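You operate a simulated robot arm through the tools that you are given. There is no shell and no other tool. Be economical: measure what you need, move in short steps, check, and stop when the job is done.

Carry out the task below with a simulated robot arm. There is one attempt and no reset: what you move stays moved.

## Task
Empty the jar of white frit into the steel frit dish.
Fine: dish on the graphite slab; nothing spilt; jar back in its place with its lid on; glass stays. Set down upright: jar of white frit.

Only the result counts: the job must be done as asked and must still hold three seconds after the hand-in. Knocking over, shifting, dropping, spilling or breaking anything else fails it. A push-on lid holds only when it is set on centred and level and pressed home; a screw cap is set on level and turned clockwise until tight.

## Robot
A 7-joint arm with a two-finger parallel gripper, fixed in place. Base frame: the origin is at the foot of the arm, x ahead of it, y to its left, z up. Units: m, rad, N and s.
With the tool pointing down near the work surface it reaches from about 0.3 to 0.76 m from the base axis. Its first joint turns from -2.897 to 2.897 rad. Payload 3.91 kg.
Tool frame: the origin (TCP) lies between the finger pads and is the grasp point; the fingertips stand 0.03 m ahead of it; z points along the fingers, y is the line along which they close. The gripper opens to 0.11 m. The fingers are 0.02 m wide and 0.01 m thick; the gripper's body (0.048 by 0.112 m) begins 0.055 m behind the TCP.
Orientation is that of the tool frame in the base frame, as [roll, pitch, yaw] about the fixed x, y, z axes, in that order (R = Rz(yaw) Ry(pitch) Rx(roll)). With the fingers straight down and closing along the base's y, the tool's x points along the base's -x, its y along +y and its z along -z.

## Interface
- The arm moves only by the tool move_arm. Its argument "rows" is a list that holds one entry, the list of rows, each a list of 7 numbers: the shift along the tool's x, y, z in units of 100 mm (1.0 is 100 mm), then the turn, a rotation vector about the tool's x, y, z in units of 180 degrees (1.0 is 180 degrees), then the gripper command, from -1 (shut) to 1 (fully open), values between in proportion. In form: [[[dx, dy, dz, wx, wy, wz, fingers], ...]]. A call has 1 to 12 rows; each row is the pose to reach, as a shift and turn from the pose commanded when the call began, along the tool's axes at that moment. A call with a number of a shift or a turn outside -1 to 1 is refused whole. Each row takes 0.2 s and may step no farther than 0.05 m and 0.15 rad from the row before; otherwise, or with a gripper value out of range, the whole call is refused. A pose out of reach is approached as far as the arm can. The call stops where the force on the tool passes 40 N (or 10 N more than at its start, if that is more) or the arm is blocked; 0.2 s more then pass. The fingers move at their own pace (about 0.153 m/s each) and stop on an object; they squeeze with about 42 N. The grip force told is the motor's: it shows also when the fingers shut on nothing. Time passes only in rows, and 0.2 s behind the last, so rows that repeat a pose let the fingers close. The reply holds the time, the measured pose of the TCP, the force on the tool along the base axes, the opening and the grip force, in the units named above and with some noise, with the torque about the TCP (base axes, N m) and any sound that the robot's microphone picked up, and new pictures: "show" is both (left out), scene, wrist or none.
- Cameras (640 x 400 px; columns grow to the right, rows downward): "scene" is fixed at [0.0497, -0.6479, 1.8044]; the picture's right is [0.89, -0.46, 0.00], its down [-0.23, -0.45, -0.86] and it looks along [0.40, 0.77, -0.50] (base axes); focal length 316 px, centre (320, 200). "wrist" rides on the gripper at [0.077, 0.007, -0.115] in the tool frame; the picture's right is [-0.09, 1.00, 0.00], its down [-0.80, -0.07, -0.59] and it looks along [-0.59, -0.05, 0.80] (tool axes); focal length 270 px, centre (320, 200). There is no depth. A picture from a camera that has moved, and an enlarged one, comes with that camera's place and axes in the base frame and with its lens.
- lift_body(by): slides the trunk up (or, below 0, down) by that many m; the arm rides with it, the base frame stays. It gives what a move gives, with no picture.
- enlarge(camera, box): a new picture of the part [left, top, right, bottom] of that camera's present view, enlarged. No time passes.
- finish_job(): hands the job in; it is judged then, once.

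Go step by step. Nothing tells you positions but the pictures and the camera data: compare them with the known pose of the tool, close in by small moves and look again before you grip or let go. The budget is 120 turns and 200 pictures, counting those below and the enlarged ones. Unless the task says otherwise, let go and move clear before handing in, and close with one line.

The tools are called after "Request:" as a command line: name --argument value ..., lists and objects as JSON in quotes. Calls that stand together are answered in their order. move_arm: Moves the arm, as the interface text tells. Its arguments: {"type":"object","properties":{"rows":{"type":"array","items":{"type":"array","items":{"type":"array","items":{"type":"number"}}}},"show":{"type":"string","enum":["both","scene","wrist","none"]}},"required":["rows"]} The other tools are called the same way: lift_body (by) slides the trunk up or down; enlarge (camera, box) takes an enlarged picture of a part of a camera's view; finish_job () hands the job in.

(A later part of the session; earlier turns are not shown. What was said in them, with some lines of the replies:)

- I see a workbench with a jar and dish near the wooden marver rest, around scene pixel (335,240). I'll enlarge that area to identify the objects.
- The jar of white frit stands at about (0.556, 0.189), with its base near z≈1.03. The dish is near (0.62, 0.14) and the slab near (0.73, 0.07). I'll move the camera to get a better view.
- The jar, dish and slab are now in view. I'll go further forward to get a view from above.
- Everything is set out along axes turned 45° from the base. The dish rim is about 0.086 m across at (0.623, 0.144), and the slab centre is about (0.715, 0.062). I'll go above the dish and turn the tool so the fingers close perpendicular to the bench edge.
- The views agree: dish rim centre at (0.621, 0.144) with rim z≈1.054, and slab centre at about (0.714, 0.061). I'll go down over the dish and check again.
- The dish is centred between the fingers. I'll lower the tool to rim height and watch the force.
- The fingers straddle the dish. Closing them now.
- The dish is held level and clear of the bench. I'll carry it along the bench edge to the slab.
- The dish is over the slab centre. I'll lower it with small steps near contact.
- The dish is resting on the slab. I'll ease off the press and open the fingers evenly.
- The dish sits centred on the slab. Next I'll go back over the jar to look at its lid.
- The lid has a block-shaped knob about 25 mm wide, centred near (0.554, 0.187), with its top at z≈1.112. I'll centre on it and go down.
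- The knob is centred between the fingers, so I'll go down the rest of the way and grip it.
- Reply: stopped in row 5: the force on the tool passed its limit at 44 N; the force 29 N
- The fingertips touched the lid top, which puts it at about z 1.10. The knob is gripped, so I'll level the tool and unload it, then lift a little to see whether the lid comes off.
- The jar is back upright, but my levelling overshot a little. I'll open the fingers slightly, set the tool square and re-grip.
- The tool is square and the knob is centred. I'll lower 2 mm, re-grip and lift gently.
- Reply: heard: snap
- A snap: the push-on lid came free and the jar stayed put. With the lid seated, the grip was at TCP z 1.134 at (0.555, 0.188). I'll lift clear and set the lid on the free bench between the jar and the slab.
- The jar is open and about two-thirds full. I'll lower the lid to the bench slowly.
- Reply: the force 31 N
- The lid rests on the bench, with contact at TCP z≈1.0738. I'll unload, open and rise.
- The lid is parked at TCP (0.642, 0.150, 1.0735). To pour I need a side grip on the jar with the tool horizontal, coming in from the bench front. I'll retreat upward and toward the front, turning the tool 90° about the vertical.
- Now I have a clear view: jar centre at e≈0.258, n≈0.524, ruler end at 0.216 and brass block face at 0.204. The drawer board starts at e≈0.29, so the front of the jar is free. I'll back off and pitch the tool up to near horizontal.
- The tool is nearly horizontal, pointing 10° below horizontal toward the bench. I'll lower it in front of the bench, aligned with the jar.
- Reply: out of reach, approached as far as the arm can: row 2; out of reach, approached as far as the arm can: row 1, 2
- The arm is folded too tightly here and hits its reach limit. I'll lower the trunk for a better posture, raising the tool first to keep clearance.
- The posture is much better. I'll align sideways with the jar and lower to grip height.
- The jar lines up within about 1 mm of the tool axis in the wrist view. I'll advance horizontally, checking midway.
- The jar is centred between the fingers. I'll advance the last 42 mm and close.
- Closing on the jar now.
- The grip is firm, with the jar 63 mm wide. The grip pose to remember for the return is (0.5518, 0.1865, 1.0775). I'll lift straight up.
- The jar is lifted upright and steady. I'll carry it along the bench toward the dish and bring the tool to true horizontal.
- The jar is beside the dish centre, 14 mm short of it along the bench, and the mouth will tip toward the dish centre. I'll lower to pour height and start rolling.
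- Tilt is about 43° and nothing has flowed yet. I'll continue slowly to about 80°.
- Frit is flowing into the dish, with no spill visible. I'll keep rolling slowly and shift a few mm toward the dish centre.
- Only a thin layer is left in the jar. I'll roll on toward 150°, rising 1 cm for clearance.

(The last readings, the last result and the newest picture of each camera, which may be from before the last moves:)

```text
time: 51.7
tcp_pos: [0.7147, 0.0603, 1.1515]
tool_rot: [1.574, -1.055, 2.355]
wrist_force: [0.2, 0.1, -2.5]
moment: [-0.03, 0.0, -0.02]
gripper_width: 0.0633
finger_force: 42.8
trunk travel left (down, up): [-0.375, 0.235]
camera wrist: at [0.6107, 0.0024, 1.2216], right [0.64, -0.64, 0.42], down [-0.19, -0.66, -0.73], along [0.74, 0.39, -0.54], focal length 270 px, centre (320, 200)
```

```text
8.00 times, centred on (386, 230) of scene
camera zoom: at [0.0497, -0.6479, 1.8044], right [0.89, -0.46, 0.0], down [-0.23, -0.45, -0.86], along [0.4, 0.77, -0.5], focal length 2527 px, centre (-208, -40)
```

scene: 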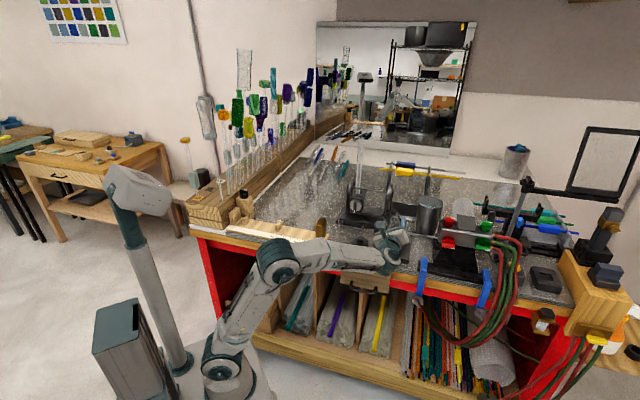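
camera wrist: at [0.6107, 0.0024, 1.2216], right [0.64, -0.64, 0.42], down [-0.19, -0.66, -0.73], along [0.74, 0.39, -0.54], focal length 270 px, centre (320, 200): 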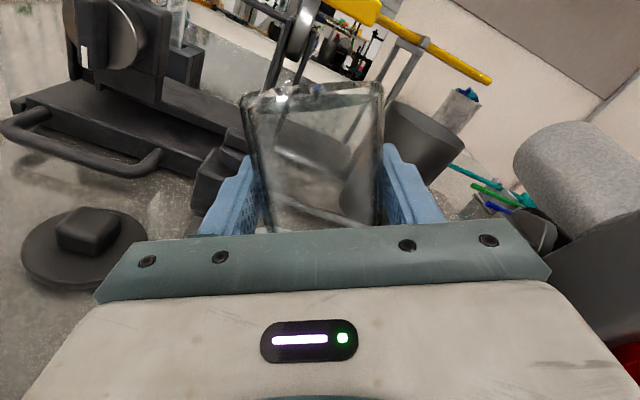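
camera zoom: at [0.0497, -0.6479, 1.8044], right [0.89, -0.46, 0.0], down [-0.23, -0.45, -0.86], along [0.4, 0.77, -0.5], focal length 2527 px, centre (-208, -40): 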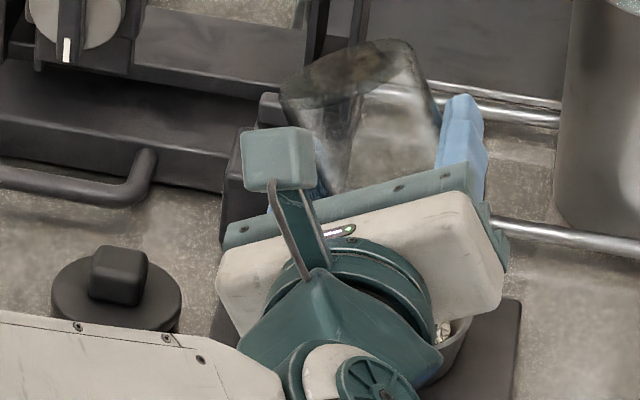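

The jar is empty. I'll rise and roll back upright.

Request:
move_arm --rows '[[[0, 0, 0, 0, 0, 0, -0.3], [0.1, 0.06, 0, 0, 0, 0, -0.3], [0.25, 0.15, 0, 0, 0, -0.045, -0.3], [0.43, 0.25, 0, 0, 0, -0.09, -0.3], [0.43, 0.25, 0, 0, 0, -0.135, -0.3], [0.43, 0.25, 0, 0, 0, -0.18, -0.3], [0.43, 0.25, 0, 0, 0, -0.225, -0.3], [0.43, 0.25, 0, 0, 0, -0.27, -0.3], [0.43, 0.25, 0, 0, 0, -0.315, -0.3], [0.43, 0.25, 0, 0, 0, -0.36, -0.3], [0.43, 0.25, 0, 0, 0, -0.4, -0.3]]]' --show "none"

Request:
move_arm --rows '[[[0, 0, 0, 0, 0, -0.045, -0.3], [0, 0, 0, 0, 0, -0.09, -0.3], [0, 0, 0, 0, 0, -0.135, -0.3], [0, 0, 0, 0, 0, -0.18, -0.3], [0, 0, 0, 0, 0, -0.225, -0.3], [0, 0, 0, 0, 0, -0.27, -0.3], [0, 0, 0, 0, 0, -0.315, -0.3], [0, 0, 0, 0, 0, -0.36, -0.3], [0, 0, 0, 0, 0, -0.4, -0.3], [0, 0, 0, 0, 0, -0.435, -0.3]]]' --show "both"

Request:
enlarge --camera "scene" --box '[330, 195, 442, 265]'

```text
time: 54.1
tcp_pos: [0.715, 0.0608, 1.2016]
tool_rot: [1.573, 0.207, 2.355]
wrist_force: [-0.2, 0.1, -2.7]
moment: [-0.04, -0.04, -0.03]
gripper_width: 0.0632
finger_force: 41.5
trunk travel left (down, up): [-0.375, 0.235]
```

```text
time: 56.3
tcp_pos: [0.7156, 0.0591, 1.2006]
tool_rot: [-2.379, 1.569, -1.594]
wrist_force: [0.1, -0.7, -2.3]
moment: [-0.02, -0.02, -0.01]
gripper_width: 0.0632
finger_force: 42.0
trunk travel left (down, up): [-0.375, 0.235]
camera wrist: at [0.6286, -0.0158, 1.1242], right [-0.7, 0.71, 0.09], down [-0.37, -0.47, 0.8], along [0.61, 0.53, 0.59], focal length 270 px, centre (320, 200)
```

scene: 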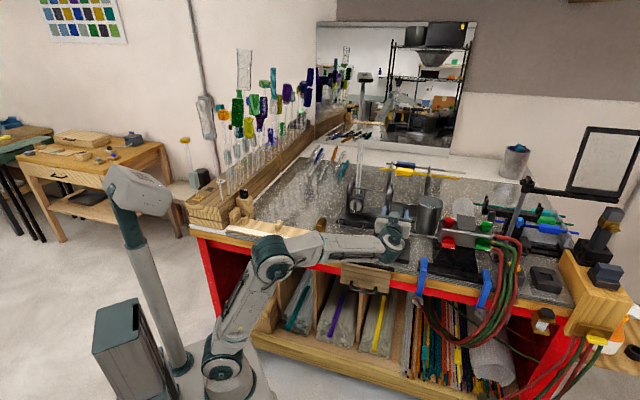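
wrist: 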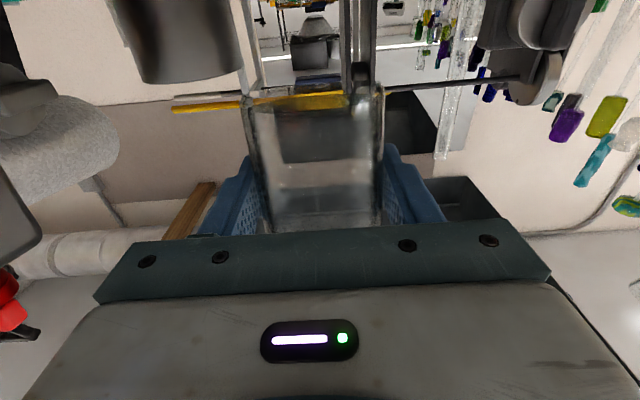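

```text
5.71 times, centred on (386, 230) of scene
camera zoom: at [0.0497, -0.6479, 1.8044], right [0.89, -0.46, 0.0], down [-0.23, -0.45, -0.86], along [0.4, 0.77, -0.5], focal length 1805 px, centre (-57, 29)
```

zoom: 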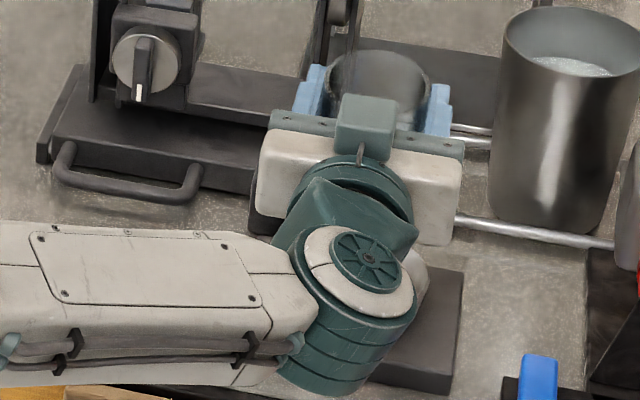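

The jar is upright again. I'll carry it back along the bench to its place, restoring the 10° pitch.

Request:
move_arm --rows '[[[0, 0.2, -0.03, 0, 0, 0, -0.3], [0, 0.5, -0.07, 0, 0, 0, -0.3], [0, 0.8, -0.11, 0, 0, 0, -0.3], [0, 1.0, -0.127, 0, 0, 0, -0.3]]]' --show "none"

Request:
move_arm --rows '[[[0, 0.2, -0.03, 0, 0.014, 0, -0.3], [0, 0.5, -0.07, 0, 0.028, 0, -0.3], [0, 0.8, -0.11, 0, 0.042, 0, -0.3], [0, 1.0, -0.127, 0, 0.0556, 0, -0.3], [0, 1.0, -0.127, 0, 0.0556, 0, -0.3]]]' --show "scene"

Request:
enlarge --camera "scene" --box '[346, 210, 426, 260]'

```text
time: 57.3
tcp_pos: [0.6344, 0.1227, 1.2017]
tool_rot: [2.826, 1.571, -2.673]
wrist_force: [-0.2, 0.3, -1.5]
moment: [0.01, 0.01, 0.01]
gripper_width: 0.0631
finger_force: 41.7
trunk travel left (down, up): [-0.375, 0.235]
```

```text
time: 58.5
tcp_pos: [0.5544, 0.1845, 1.2008]
tool_rot: [3.136, 1.393, -2.362]
wrist_force: [0.4, 0.0, -3.1]
moment: [0.0, 0.0, 0.0]
gripper_width: 0.0632
finger_force: 41.6
trunk travel left (down, up): [-0.375, 0.235]
```

scene: 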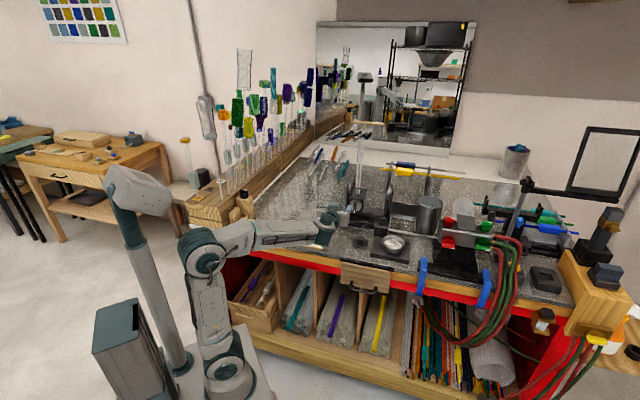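

```text
8.00 times, centred on (386, 235) of scene
camera zoom: at [0.0497, -0.6479, 1.8044], right [0.89, -0.46, 0.0], down [-0.23, -0.45, -0.86], along [0.4, 0.77, -0.5], focal length 2527 px, centre (-208, -80)
```

zoom: 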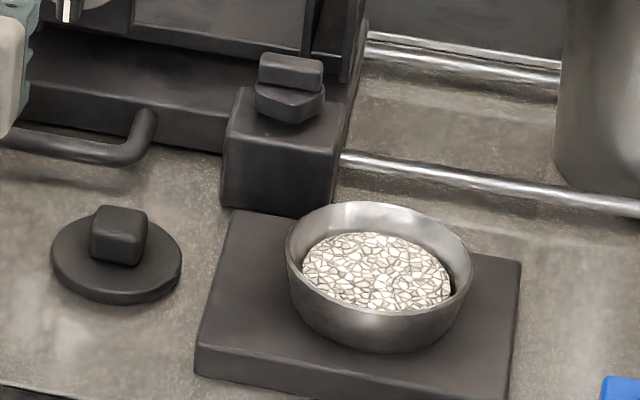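

The frit is all in the dish, the dish is on the slab and no grains are outside it. I'll lower the jar back to its original spot.

Request:
move_arm --rows '[[[0.25, 0.033, 0.044, 0, 0, 0, -0.3], [0.5, 0.033, 0.088, 0, 0, 0, -0.3], [0.8, 0.033, 0.141, 0, 0, 0, -0.3], [0.985, 0.033, 0.1736, 0, 0, 0, -0.3], [0.985, 0.033, 0.1736, 0, 0, 0, -0.3]]]' --show "none"

Request:
enlarge --camera "scene" --box '[290, 210, 370, 260]'

Request:
enlarge --camera "wrist" --box '[160, 40, 480, 240]'

```text
time: 59.7
tcp_pos: [0.5522, 0.186, 1.1029]
tool_rot: [3.137, 1.395, -2.36]
wrist_force: [0.6, 1.2, -2.0]
moment: [0.02, 0.0, -0.02]
gripper_width: 0.063
finger_force: 42.0
trunk travel left (down, up): [-0.375, 0.235]
```

```text
8.00 times, centred on (330, 235) of scene
camera zoom: at [0.0497, -0.6479, 1.8044], right [0.89, -0.46, 0.0], down [-0.23, -0.45, -0.86], along [0.4, 0.77, -0.5], focal length 2527 px, centre (240, -80)
```

zoom: 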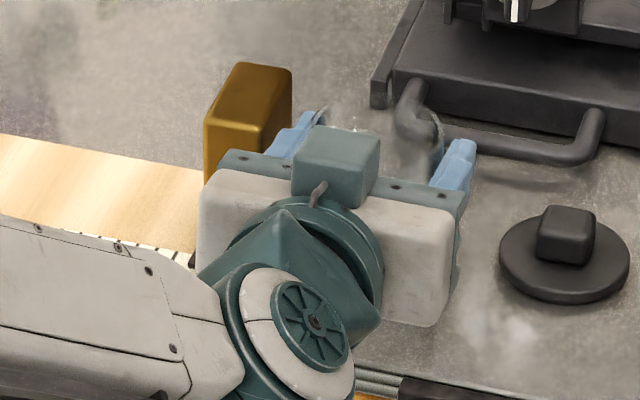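

```text
2.00 times, centred on (320, 140) of wrist
camera zoom: at [0.4583, 0.1019, 1.046], right [-0.69, 0.72, 0.09], down [-0.26, -0.37, 0.89], along [0.67, 0.6, 0.44], focal length 541 px, centre (320, 320)
```

zoom: 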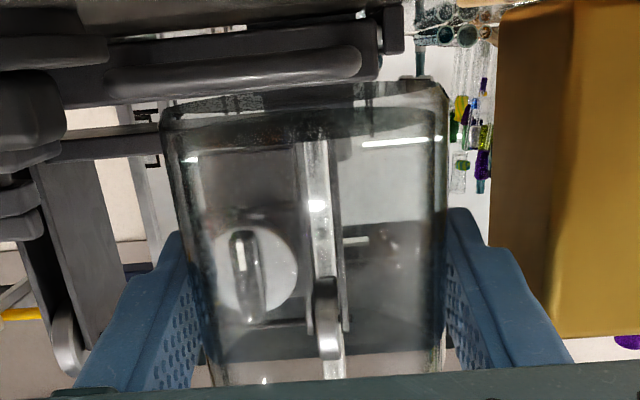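

Request:
move_arm --rows '[[[0.1, 0, 0.018, 0, 0, 0, -0.3], [0.2, 0, 0.035, 0, 0, 0, -0.3], [0.22, 0, 0.039, 0, 0, 0, -0.3]]]' --show "none"

Request:
move_arm --rows '[[[0.01, 0, 0.002, 0, 0, 0, -0.3], [0.02, 0, 0.004, 0, 0, 0, -0.3]]]' --show "none"

Request:
move_arm --rows '[[[0.01, 0, 0.002, 0, 0, 0, -0.3], [0.02, 0, 0.004, 0, 0, 0, -0.3]]]' --show "none"

```text
time: 60.5
tcp_pos: [0.5529, 0.1863, 1.0785]
tool_rot: [3.135, 1.394, -2.365]
wrist_force: [0.7, -0.3, -2.4]
moment: [0.0, 0.02, -0.01]
gripper_width: 0.0629
finger_force: 42.2
trunk travel left (down, up): [-0.375, 0.235]
```

```text
time: 61.1
tcp_pos: [0.5522, 0.187, 1.0787]
tool_rot: [3.139, 1.396, -2.359]
wrist_force: [1.7, -0.5, 5.0]
moment: [-0.18, -0.03, 0.02]
gripper_width: 0.0631
finger_force: 42.3
trunk travel left (down, up): [-0.375, 0.235]
```

```text
time: 61.7
tcp_pos: [0.552, 0.1862, 1.0779]
tool_rot: [-3.14, 1.4, -2.355]
wrist_force: [4.7, 1.4, 18.1]
moment: [-0.18, 0.27, 0.2]
gripper_width: 0.0634
finger_force: 42.4
trunk travel left (down, up): [-0.375, 0.235]
```

The jar is on the bench. I'll release it, then back straight out.

Request:
move_arm --rows '[[[-0.025, 0, -0.004, 0, 0, 0, -0.3], [-0.025, 0, -0.004, 0, 0, 0, 0.25], [-0.025, 0, -0.004, 0, 0, 0, 0.36], [-0.025, 0, -0.004, 0, 0, 0, 0.36]]]' --show "wrist"

Request:
enlarge --camera "scene" --box '[290, 210, 370, 260]'

```text
time: 62.7
tcp_pos: [0.5533, 0.1856, 1.0784]
tool_rot: [3.135, 1.395, -2.363]
wrist_force: [-0.4, -0.3, 0.2]
moment: [0.01, 0.01, 0.01]
gripper_width: 0.0751
finger_force: 0.1
trunk travel left (down, up): [-0.375, 0.235]
camera wrist: at [0.4584, 0.1021, 1.0216], right [-0.69, 0.72, 0.09], down [-0.26, -0.37, 0.89], along [0.67, 0.6, 0.44], focal length 270 px, centre (320, 200)
```

wrist: 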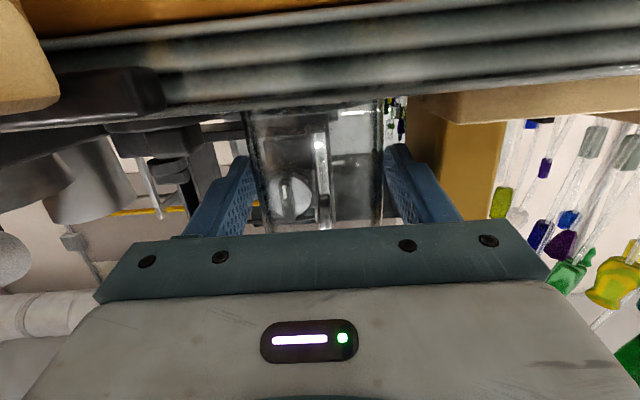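

```text
8.00 times, centred on (330, 235) of scene
camera zoom: at [0.0497, -0.6479, 1.8044], right [0.89, -0.46, 0.0], down [-0.23, -0.45, -0.86], along [0.4, 0.77, -0.5], focal length 2527 px, centre (240, -80)
```

zoom: 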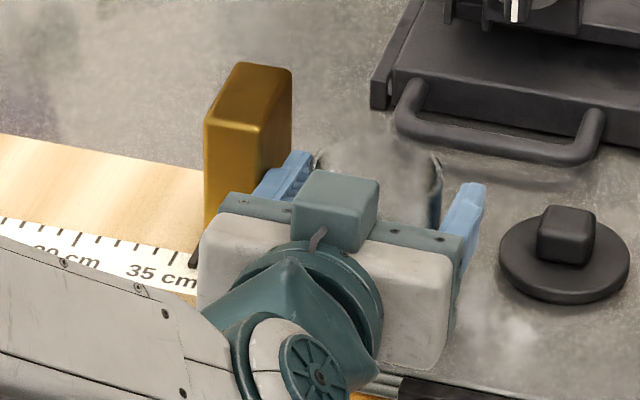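

Released. I'll back out and raise the trunk again, which lifts the tool clear.

Request:
move_arm --rows '[[[0.035, 0, -0.2, 0, 0, 0, 0.36], [0.088, 0, -0.5, 0, 0, 0, 0.36], [0.14, 0, -0.8, 0, 0, 0, 0.36], [0.17, 0, -0.97, 0, 0, 0, 0.36]]]' --show "none"

Request:
lift_body --by 0.2

Request:
enlarge --camera "scene" --box '[290, 200, 386, 260]'

```text
time: 63.7
tcp_pos: [0.4821, 0.118, 1.0776]
tool_rot: [3.132, 1.394, -2.365]
wrist_force: [-0.2, 0.1, 0.1]
moment: [-0.01, 0.03, -0.01]
gripper_width: 0.0749
finger_force: 0.1
trunk travel left (down, up): [-0.375, 0.235]
```

```text
time: 65.8
tcp_pos: [0.4819, 0.1174, 1.2767]
tool_rot: [3.136, 1.394, -2.363]
wrist_force: [0.3, 0.5, -0.3]
moment: [0.03, 0.02, 0.01]
gripper_width: 0.0748
finger_force: 0.1
trunk travel left (down, up): [-0.575, 0.035]
```

```text
6.67 times, centred on (338, 230) of scene
camera zoom: at [0.0497, -0.6479, 1.8044], right [0.89, -0.46, 0.0], down [-0.23, -0.45, -0.86], along [0.4, 0.77, -0.5], focal length 2106 px, centre (200, 0)
```

zoom: 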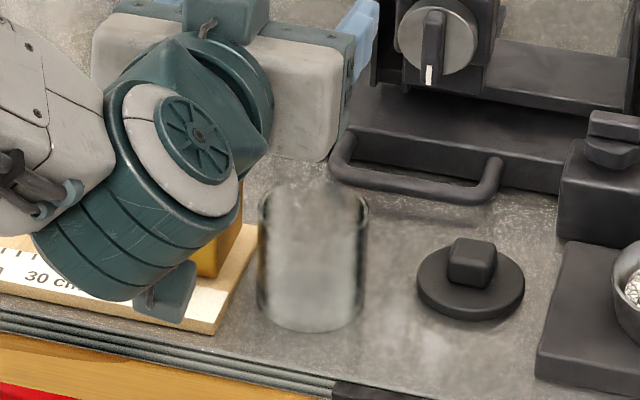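

The jar stands upright in its place. I'll point the tool down again, turn back to the earlier orientation and head for the lid.

Request:
move_arm --rows '[[[0, 0, 0, 0, 0.045, 0, 0.2], [0, 0, 0, 0, 0.09, 0, 0.0], [0, 0, 0, 0, 0.135, 0, -0.2], [0, 0, 0, 0, 0.18, 0, -0.2], [0, 0, 0, 0, 0.225, 0, -0.2], [0, 0, 0, 0, 0.27, 0, -0.2], [0, 0, 0, 0, 0.315, 0, -0.2], [0, 0, 0, 0, 0.36, 0, -0.2], [0, 0, 0, 0, 0.405, 0, -0.2], [0, 0, 0, 0, 0.4437, 0, -0.2]]]' --show "none"

Request:
move_arm --rows '[[[-0.1, -0.08, 0, 0, 0, 0.0455, -0.2], [-0.2, -0.16, 0, 0, 0, 0.091, -0.2], [-0.3, -0.24, 0, 0, 0, 0.1365, -0.2], [-0.4, -0.32, 0, 0, 0, 0.182, -0.2], [-0.5, -0.4, 0, 0, 0, 0.2275, -0.2], [-0.6, -0.48, 0, 0, 0, 0.273, -0.2], [-0.7, -0.56, 0, 0, 0, 0.3185, -0.2], [-0.8, -0.64, 0, 0, 0, 0.364, -0.2], [-0.9, -0.72, 0, 0, 0, 0.4095, -0.2], [-1.0, -0.8, 0, 0, 0, 0.455, -0.2], [-1.0, -0.9, 0, 0, 0, 0.5, -0.2]]]' --show "both"

```text
time: 68.0
tcp_pos: [0.4832, 0.1173, 1.2767]
tool_rot: [-3.141, -0.001, -2.357]
wrist_force: [0.3, -0.1, 0.8]
moment: [-0.02, 0.0, 0.01]
gripper_width: 0.0438
finger_force: 0.1
trunk travel left (down, up): [-0.575, 0.035]
```

```text
time: 70.4
tcp_pos: [0.6177, 0.1236, 1.2768]
tool_rot: [3.14, -0.001, 2.353]
wrist_force: [0.6, -0.5, 0.2]
moment: [0.02, -0.03, -0.02]
gripper_width: 0.0439
finger_force: 0.2
trunk travel left (down, up): [-0.575, 0.035]
camera wrist: at [0.5679, 0.1836, 1.3926], right [0.77, 0.64, 0.0], down [0.51, -0.62, 0.59], along [0.38, -0.46, -0.8], focal length 270 px, centre (320, 200)
```

scene: 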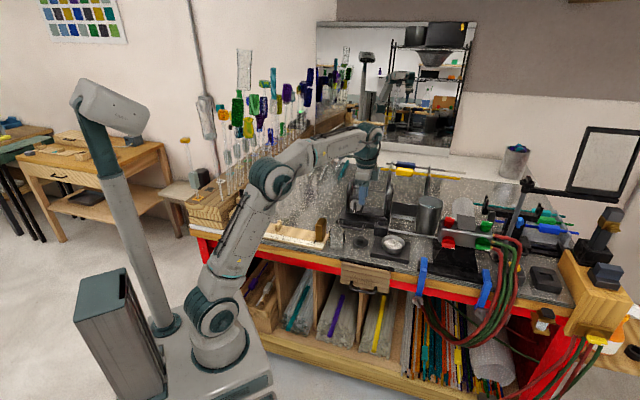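
wrist: 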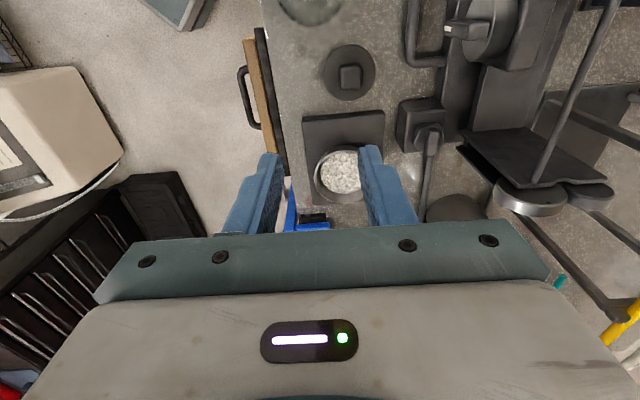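

The lid is in view ahead of the gripper. I'll go above its stored grip pose and descend.

Request:
move_arm --rows '[[[0.01, 0.2, 0.2, 0, 0, 0, -0.2], [0.016, 0.357, 0.5, 0, 0, 0, -0.2], [0.016, 0.357, 0.8, 0, 0, 0, -0.2], [0.016, 0.357, 1.0, 0, 0, 0, -0.2]]]' --show "none"

Request:
move_arm --rows '[[[0, 0, 0.3, 0, 0, 0, -0.2], [0, 0, 0.6, 0, 0, 0, -0.2], [0, 0, 0.6, 0, 0, 0, -0.2]]]' --show "wrist"

Request:
enlarge --camera "scene" --box '[320, 200, 400, 250]'

```text
time: 71.4
tcp_pos: [0.6419, 0.1506, 1.1784]
tool_rot: [3.142, -0.004, 2.354]
wrist_force: [-0.1, 0.0, -0.2]
moment: [0.0, 0.02, 0.01]
gripper_width: 0.0442
finger_force: 0.1
trunk travel left (down, up): [-0.575, 0.035]
```

```text
time: 72.2
tcp_pos: [0.6397, 0.15, 1.1175]
tool_rot: [-3.141, 0.0, 2.354]
wrist_force: [0.0, 0.7, -0.8]
moment: [0.02, 0.0, 0.0]
gripper_width: 0.0441
finger_force: 0.1
trunk travel left (down, up): [-0.575, 0.035]
camera wrist: at [0.5913, 0.2098, 1.2324], right [0.77, 0.64, 0.0], down [0.52, -0.62, 0.59], along [0.38, -0.46, -0.8], focal length 270 px, centre (320, 200)
```

wrist: 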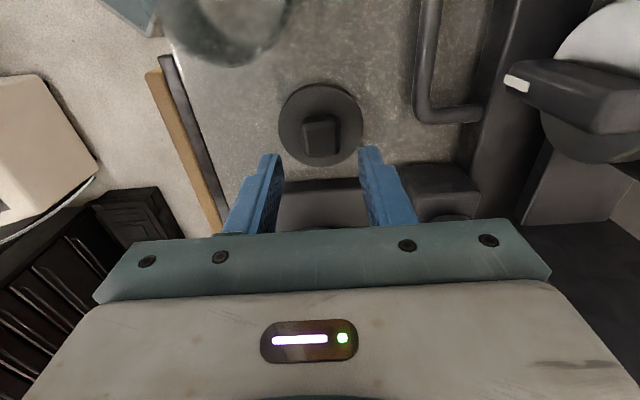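

```text
8.00 times, centred on (360, 225) of scene
camera zoom: at [0.0497, -0.6479, 1.8044], right [0.89, -0.46, 0.0], down [-0.23, -0.45, -0.86], along [0.4, 0.77, -0.5], focal length 2527 px, centre (0, 0)
```

zoom: 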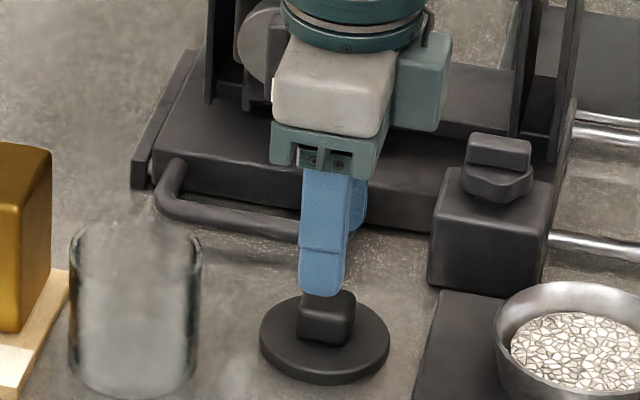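

The knob is centred. I'll descend to the stored height and grip.

Request:
move_arm --rows '[[[0, 0, 0.2, 0, 0, 0, -0.2], [0, 0, 0.38, 0, 0, 0, -0.2], [0, 0, 0.425, 0, 0, 0, -0.2], [0, 0, 0.425, 0, 0, 0, -0.5], [0, 0, 0.425, 0, 0, 0, -1], [0, 0, 0.425, 0, 0, 0, -1]]]' --show "wrist"

Request:
move_arm --rows '[[[0, 0, -0.2, 0, 0, 0, -1], [0, 0, -0.6, 0, 0, 0, -1], [0, 0, -1.0, 0, 0, 0, -1]]]' --show "wrist"

Request:
enlarge --camera "scene" --box '[310, 190, 390, 240]'

```text
time: 73.6
tcp_pos: [0.6419, 0.1507, 1.0758]
tool_rot: [3.14, -0.002, 2.355]
wrist_force: [-0.1, 0.3, -0.4]
moment: [-0.02, 0.01, 0.0]
gripper_width: 0.0244
finger_force: 42.2
trunk travel left (down, up): [-0.575, 0.035]
camera wrist: at [0.5914, 0.2104, 1.1899], right [0.77, 0.64, 0.0], down [0.52, -0.62, 0.59], along [0.38, -0.46, -0.8], focal length 270 px, centre (320, 200)
```

wrist: 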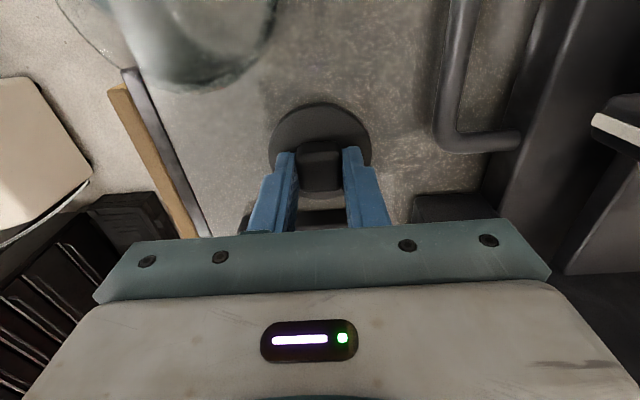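

```text
time: 74.4
tcp_pos: [0.6412, 0.1512, 1.1768]
tool_rot: [-3.14, -0.001, 2.355]
wrist_force: [0.4, -0.2, -0.5]
moment: [0.01, 0.0, -0.02]
gripper_width: 0.0243
finger_force: 42.9
trunk travel left (down, up): [-0.575, 0.035]
camera wrist: at [0.5914, 0.2103, 1.2907], right [0.77, 0.64, 0.0], down [0.52, -0.62, 0.59], along [0.38, -0.46, -0.8], focal length 270 px, centre (320, 200)
```

wrist: 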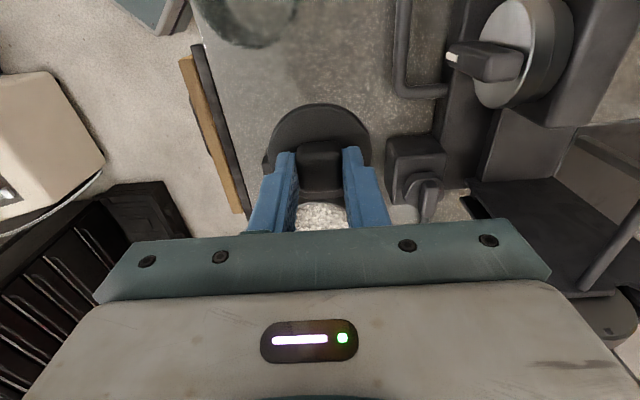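

```text
8.00 times, centred on (350, 215) of scene
camera zoom: at [0.0497, -0.6479, 1.8044], right [0.89, -0.46, 0.0], down [-0.23, -0.45, -0.86], along [0.4, 0.77, -0.5], focal length 2527 px, centre (80, 80)
```

zoom: 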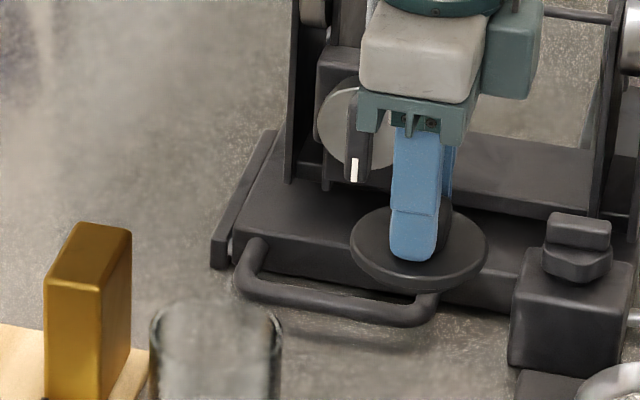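

The lid is lifted level. I'll move it above the jar and compare their positions before lowering.

Request:
move_arm --rows '[[[0.2, -0.08, 0, 0, 0, 0, -1], [0.5, -0.2, 0, 0, 0, 0, -1], [0.75, -0.3, 0, 0, 0, 0, -1], [0.875, -0.35, 0, 0, 0, 0, -1], [0.875, -0.35, 0, 0, 0, 0, -1]]]' --show "wrist"

Request:
enlarge --camera "scene" --box '[310, 200, 374, 240]'

Request:
enlarge --camera "wrist" --box '[220, 50, 420, 175]'

```text
time: 75.6
tcp_pos: [0.555, 0.1896, 1.1753]
tool_rot: [3.141, -0.003, 2.356]
wrist_force: [-0.9, -0.3, 0.2]
moment: [0.01, -0.01, 0.0]
gripper_width: 0.0245
finger_force: 42.2
trunk travel left (down, up): [-0.575, 0.035]
camera wrist: at [0.5046, 0.2483, 1.2903], right [0.77, 0.64, 0.0], down [0.52, -0.62, 0.59], along [0.38, -0.46, -0.8], focal length 270 px, centre (320, 200)
```

wrist: 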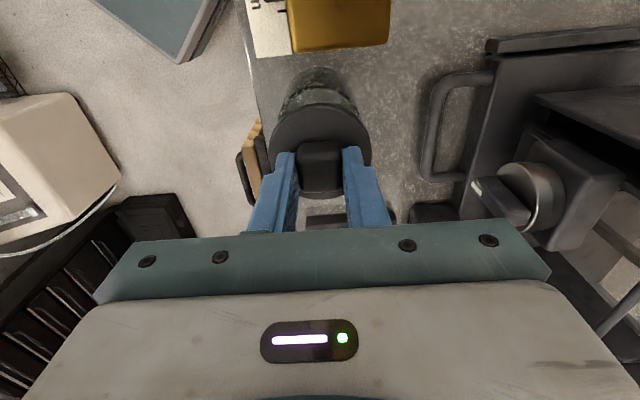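

```text
10.00 times, centred on (342, 220) of scene
camera zoom: at [0.0497, -0.6479, 1.8044], right [0.89, -0.46, 0.0], down [-0.23, -0.45, -0.86], along [0.4, 0.77, -0.5], focal length 3159 px, centre (100, 0)
```

zoom: 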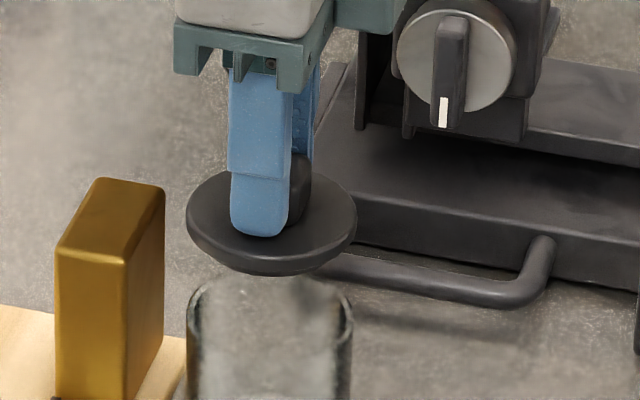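

```text
3.20 times, centred on (320, 112) of wrist
camera zoom: at [0.5046, 0.2483, 1.2903], right [0.77, 0.64, 0.0], down [0.52, -0.62, 0.59], along [0.38, -0.46, -0.8], focal length 865 px, centre (320, 480)
```

zoom: 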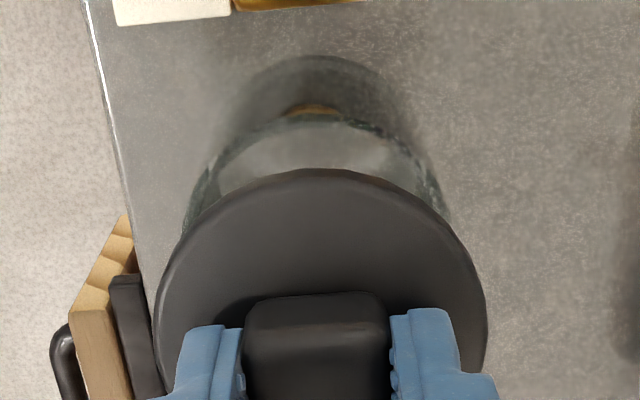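

The lid is within about 1–2 mm of the jar axis. I'll trim by 1 mm and lower to just above the rim to inspect.

Request:
move_arm --rows '[[[-0.01, -0.01, 0.15, 0, 0, 0, -1], [-0.01, -0.01, 0.27, 0, 0, 0, -1], [-0.01, -0.01, 0.3, 0, 0, 0, -1]]]' --show "none"

Request:
enlarge --camera "scene" --box '[318, 212, 366, 242]'

Request:
enlarge --camera "wrist" --box '[240, 60, 400, 160]'

```text
time: 76.4
tcp_pos: [0.5544, 0.1869, 1.1452]
tool_rot: [3.141, -0.003, 2.355]
wrist_force: [0.3, 0.4, 0.1]
moment: [0.03, 0.01, 0.02]
gripper_width: 0.0244
finger_force: 42.8
trunk travel left (down, up): [-0.575, 0.035]
```

```text
13.33 times, centred on (342, 227) of scene
camera zoom: at [0.0497, -0.6479, 1.8044], right [0.89, -0.46, 0.0], down [-0.23, -0.45, -0.86], along [0.4, 0.77, -0.5], focal length 4212 px, centre (27, -160)
```

zoom: 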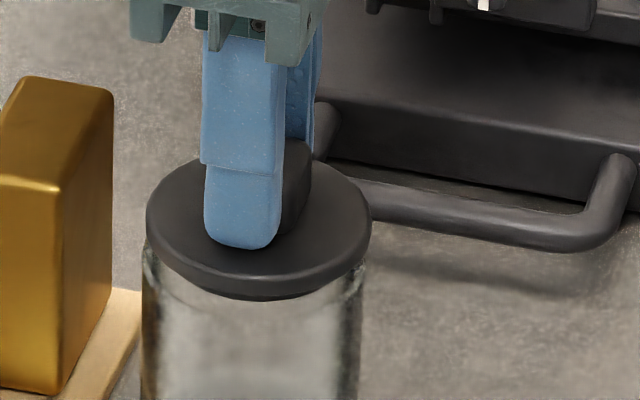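

```text
4.00 times, centred on (320, 110) of wrist
camera zoom: at [0.5053, 0.246, 1.2601], right [0.77, 0.64, 0.0], down [0.52, -0.62, 0.59], along [0.38, -0.46, -0.8], focal length 1081 px, centre (320, 560)
```

zoom: 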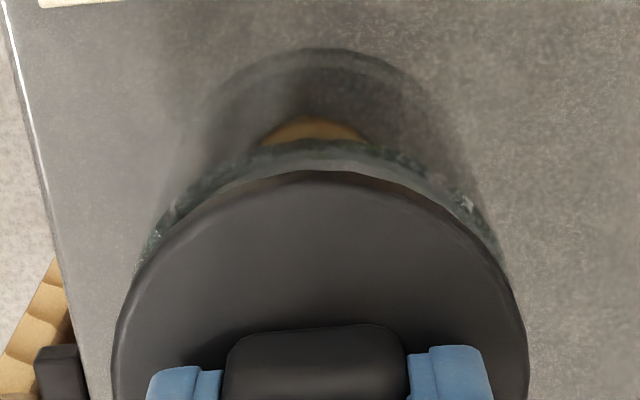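

Comparing with the picture at removal, I need a trim of about 1 mm. I'll apply it, lower to contact and press home.

Request:
move_arm --rows '[[[0.007, 0.01, 0.03, 0, 0, 0, -1], [0.007, 0.01, 0.06, 0, 0, 0, -1], [0.007, 0.01, 0.08, 0, 0, 0, -1]]]' --show "none"

Request:
enlarge --camera "scene" --box '[318, 212, 366, 242]'

Request:
enlarge --camera "wrist" --box '[240, 60, 400, 160]'

```text
time: 77.2
tcp_pos: [0.5547, 0.1877, 1.1371]
tool_rot: [3.139, -0.003, 2.356]
wrist_force: [-0.2, -0.3, 0.3]
moment: [0.02, 0.0, -0.01]
gripper_width: 0.0244
finger_force: 42.2
trunk travel left (down, up): [-0.575, 0.035]
```

```text
13.33 times, centred on (342, 227) of scene
camera zoom: at [0.0497, -0.6479, 1.8044], right [0.89, -0.46, 0.0], down [-0.23, -0.45, -0.86], along [0.4, 0.77, -0.5], focal length 4212 px, centre (27, -160)
```

zoom: 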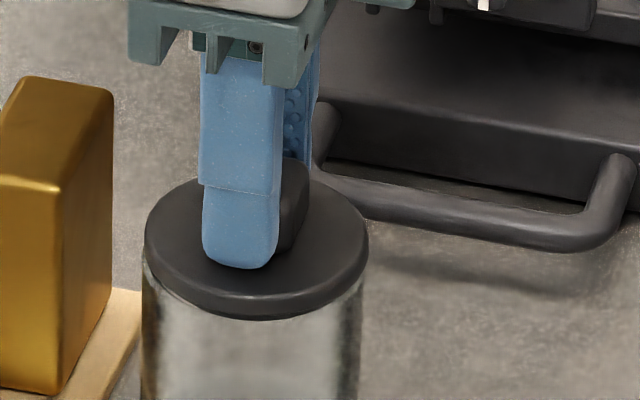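

```text
4.00 times, centred on (320, 110) of wrist
camera zoom: at [0.5056, 0.2474, 1.2523], right [0.77, 0.64, 0.0], down [0.52, -0.62, 0.59], along [0.38, -0.45, -0.8], focal length 1081 px, centre (320, 560)
```

zoom: 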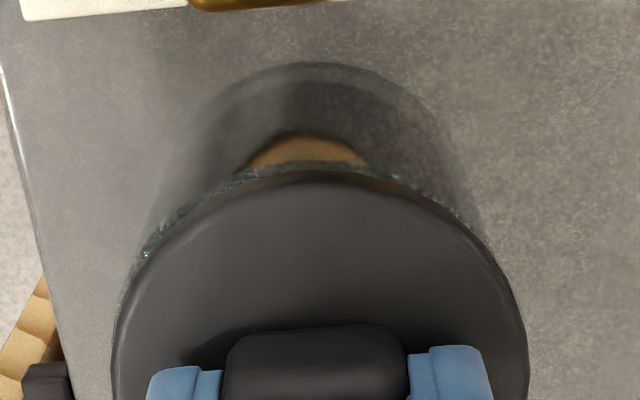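

Alignment is good; a half-millimetre trim and then press down.

Request:
move_arm --rows '[[[0.006, 0, 0.01, 0, 0, 0, -1], [0.006, 0, 0.03, 0, 0, 0, -1]]]' --show "none"

Request:
move_arm --rows '[[[0, 0, 0.015, 0, 0, 0, -1], [0, 0, 0.03, 0, 0, 0, -1]]]' --show "none"

```text
time: 77.8
tcp_pos: [0.5553, 0.1882, 1.1351]
tool_rot: [3.139, -0.001, 2.353]
wrist_force: [-0.8, -1.3, 5.7]
moment: [-0.11, 0.09, 0.03]
gripper_width: 0.0245
finger_force: 42.2
trunk travel left (down, up): [-0.575, 0.035]
heard: snap
```

```text
time: 78.4
tcp_pos: [0.5551, 0.1889, 1.1355]
tool_rot: [3.133, 0.003, 2.356]
wrist_force: [4.1, 1.5, 30.9]
moment: [-0.36, -0.07, -0.04]
gripper_width: 0.0247
finger_force: 42.2
trunk travel left (down, up): [-0.575, 0.035]
```

Snap: the lid is home, and it held under a 31 N press. I'll unload, open and rise.

Request:
move_arm --rows '[[[0, 0, -0.02, 0, 0, 0, -1], [0, 0, -0.03, 0, 0, 0, -1], [0, 0, -0.03, 0, 0, 0, -0.4], [0, 0, -0.03, 0, 0, 0, -0.2], [0, 0, -0.3, 0, 0, 0, -0.2], [0, 0, -0.7, 0, 0, 0, -0.2], [0, 0, -1.0, 0, 0, 0, -0.2]]]' --show "both"

Request:
enlarge --camera "scene" --box '[310, 205, 406, 265]'

Request:
enlarge --camera "wrist" --box '[240, 40, 400, 140]'

```text
time: 80.0
tcp_pos: [0.5529, 0.1869, 1.2327]
tool_rot: [3.141, -0.002, 2.355]
wrist_force: [-0.1, 1.0, -0.5]
moment: [0.02, -0.01, 0.01]
gripper_width: 0.044
finger_force: 0.0
trunk travel left (down, up): [-0.575, 0.035]
camera wrist: at [0.5043, 0.2468, 1.3474], right [0.77, 0.64, 0.0], down [0.52, -0.62, 0.59], along [0.38, -0.46, -0.8], focal length 270 px, centre (320, 200)
```

scene: 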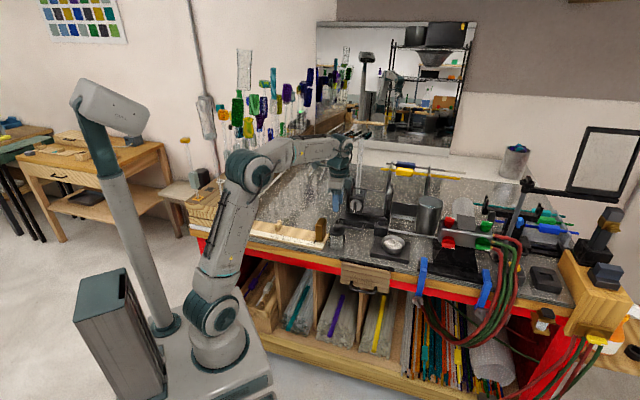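
wrist: 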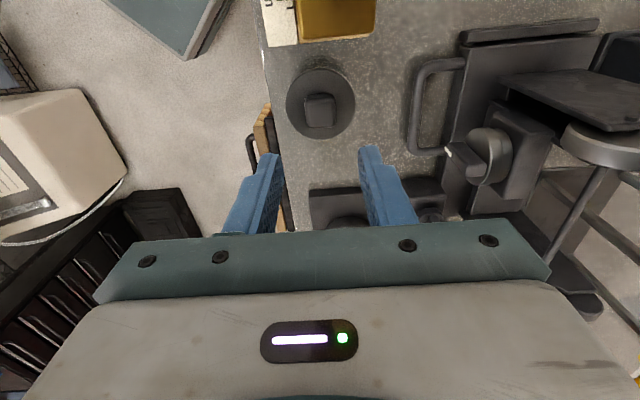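

```text
6.67 times, centred on (358, 235) of scene
camera zoom: at [0.0497, -0.6479, 1.8044], right [0.89, -0.46, 0.0], down [-0.23, -0.45, -0.86], along [0.4, 0.77, -0.5], focal length 2106 px, centre (67, -33)
```

zoom: 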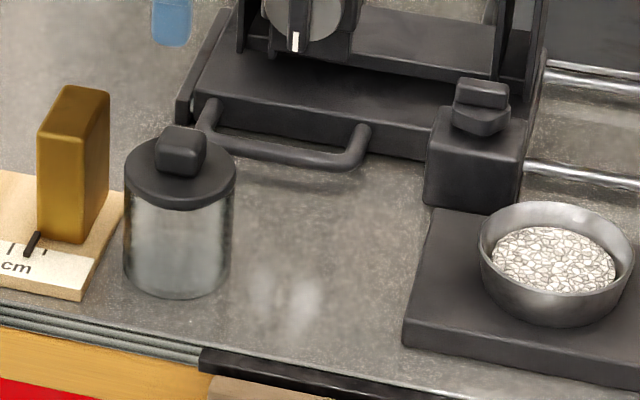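

```text
4.00 times, centred on (320, 90) of wrist
camera zoom: at [0.5043, 0.2468, 1.3474], right [0.77, 0.64, 0.0], down [0.52, -0.62, 0.59], along [0.38, -0.46, -0.8], focal length 1081 px, centre (320, 640)
```

zoom: 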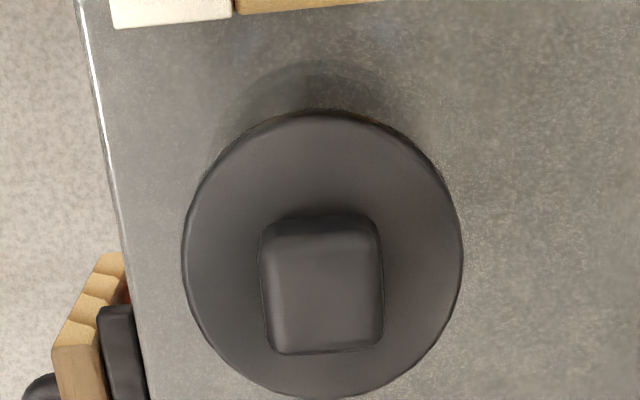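

The empty jar stands upright in its place with its lid snapped on level. The dish, full of frit, sits on the slab, nothing is spilt and the arm is clear, so I'm handing in.

Request:
finish_job

```text
The job is handed in.
```

The white frit is all in the steel dish on the graphite slab with none spilt, and the empty jar is back upright in its place with its lid snapped on.
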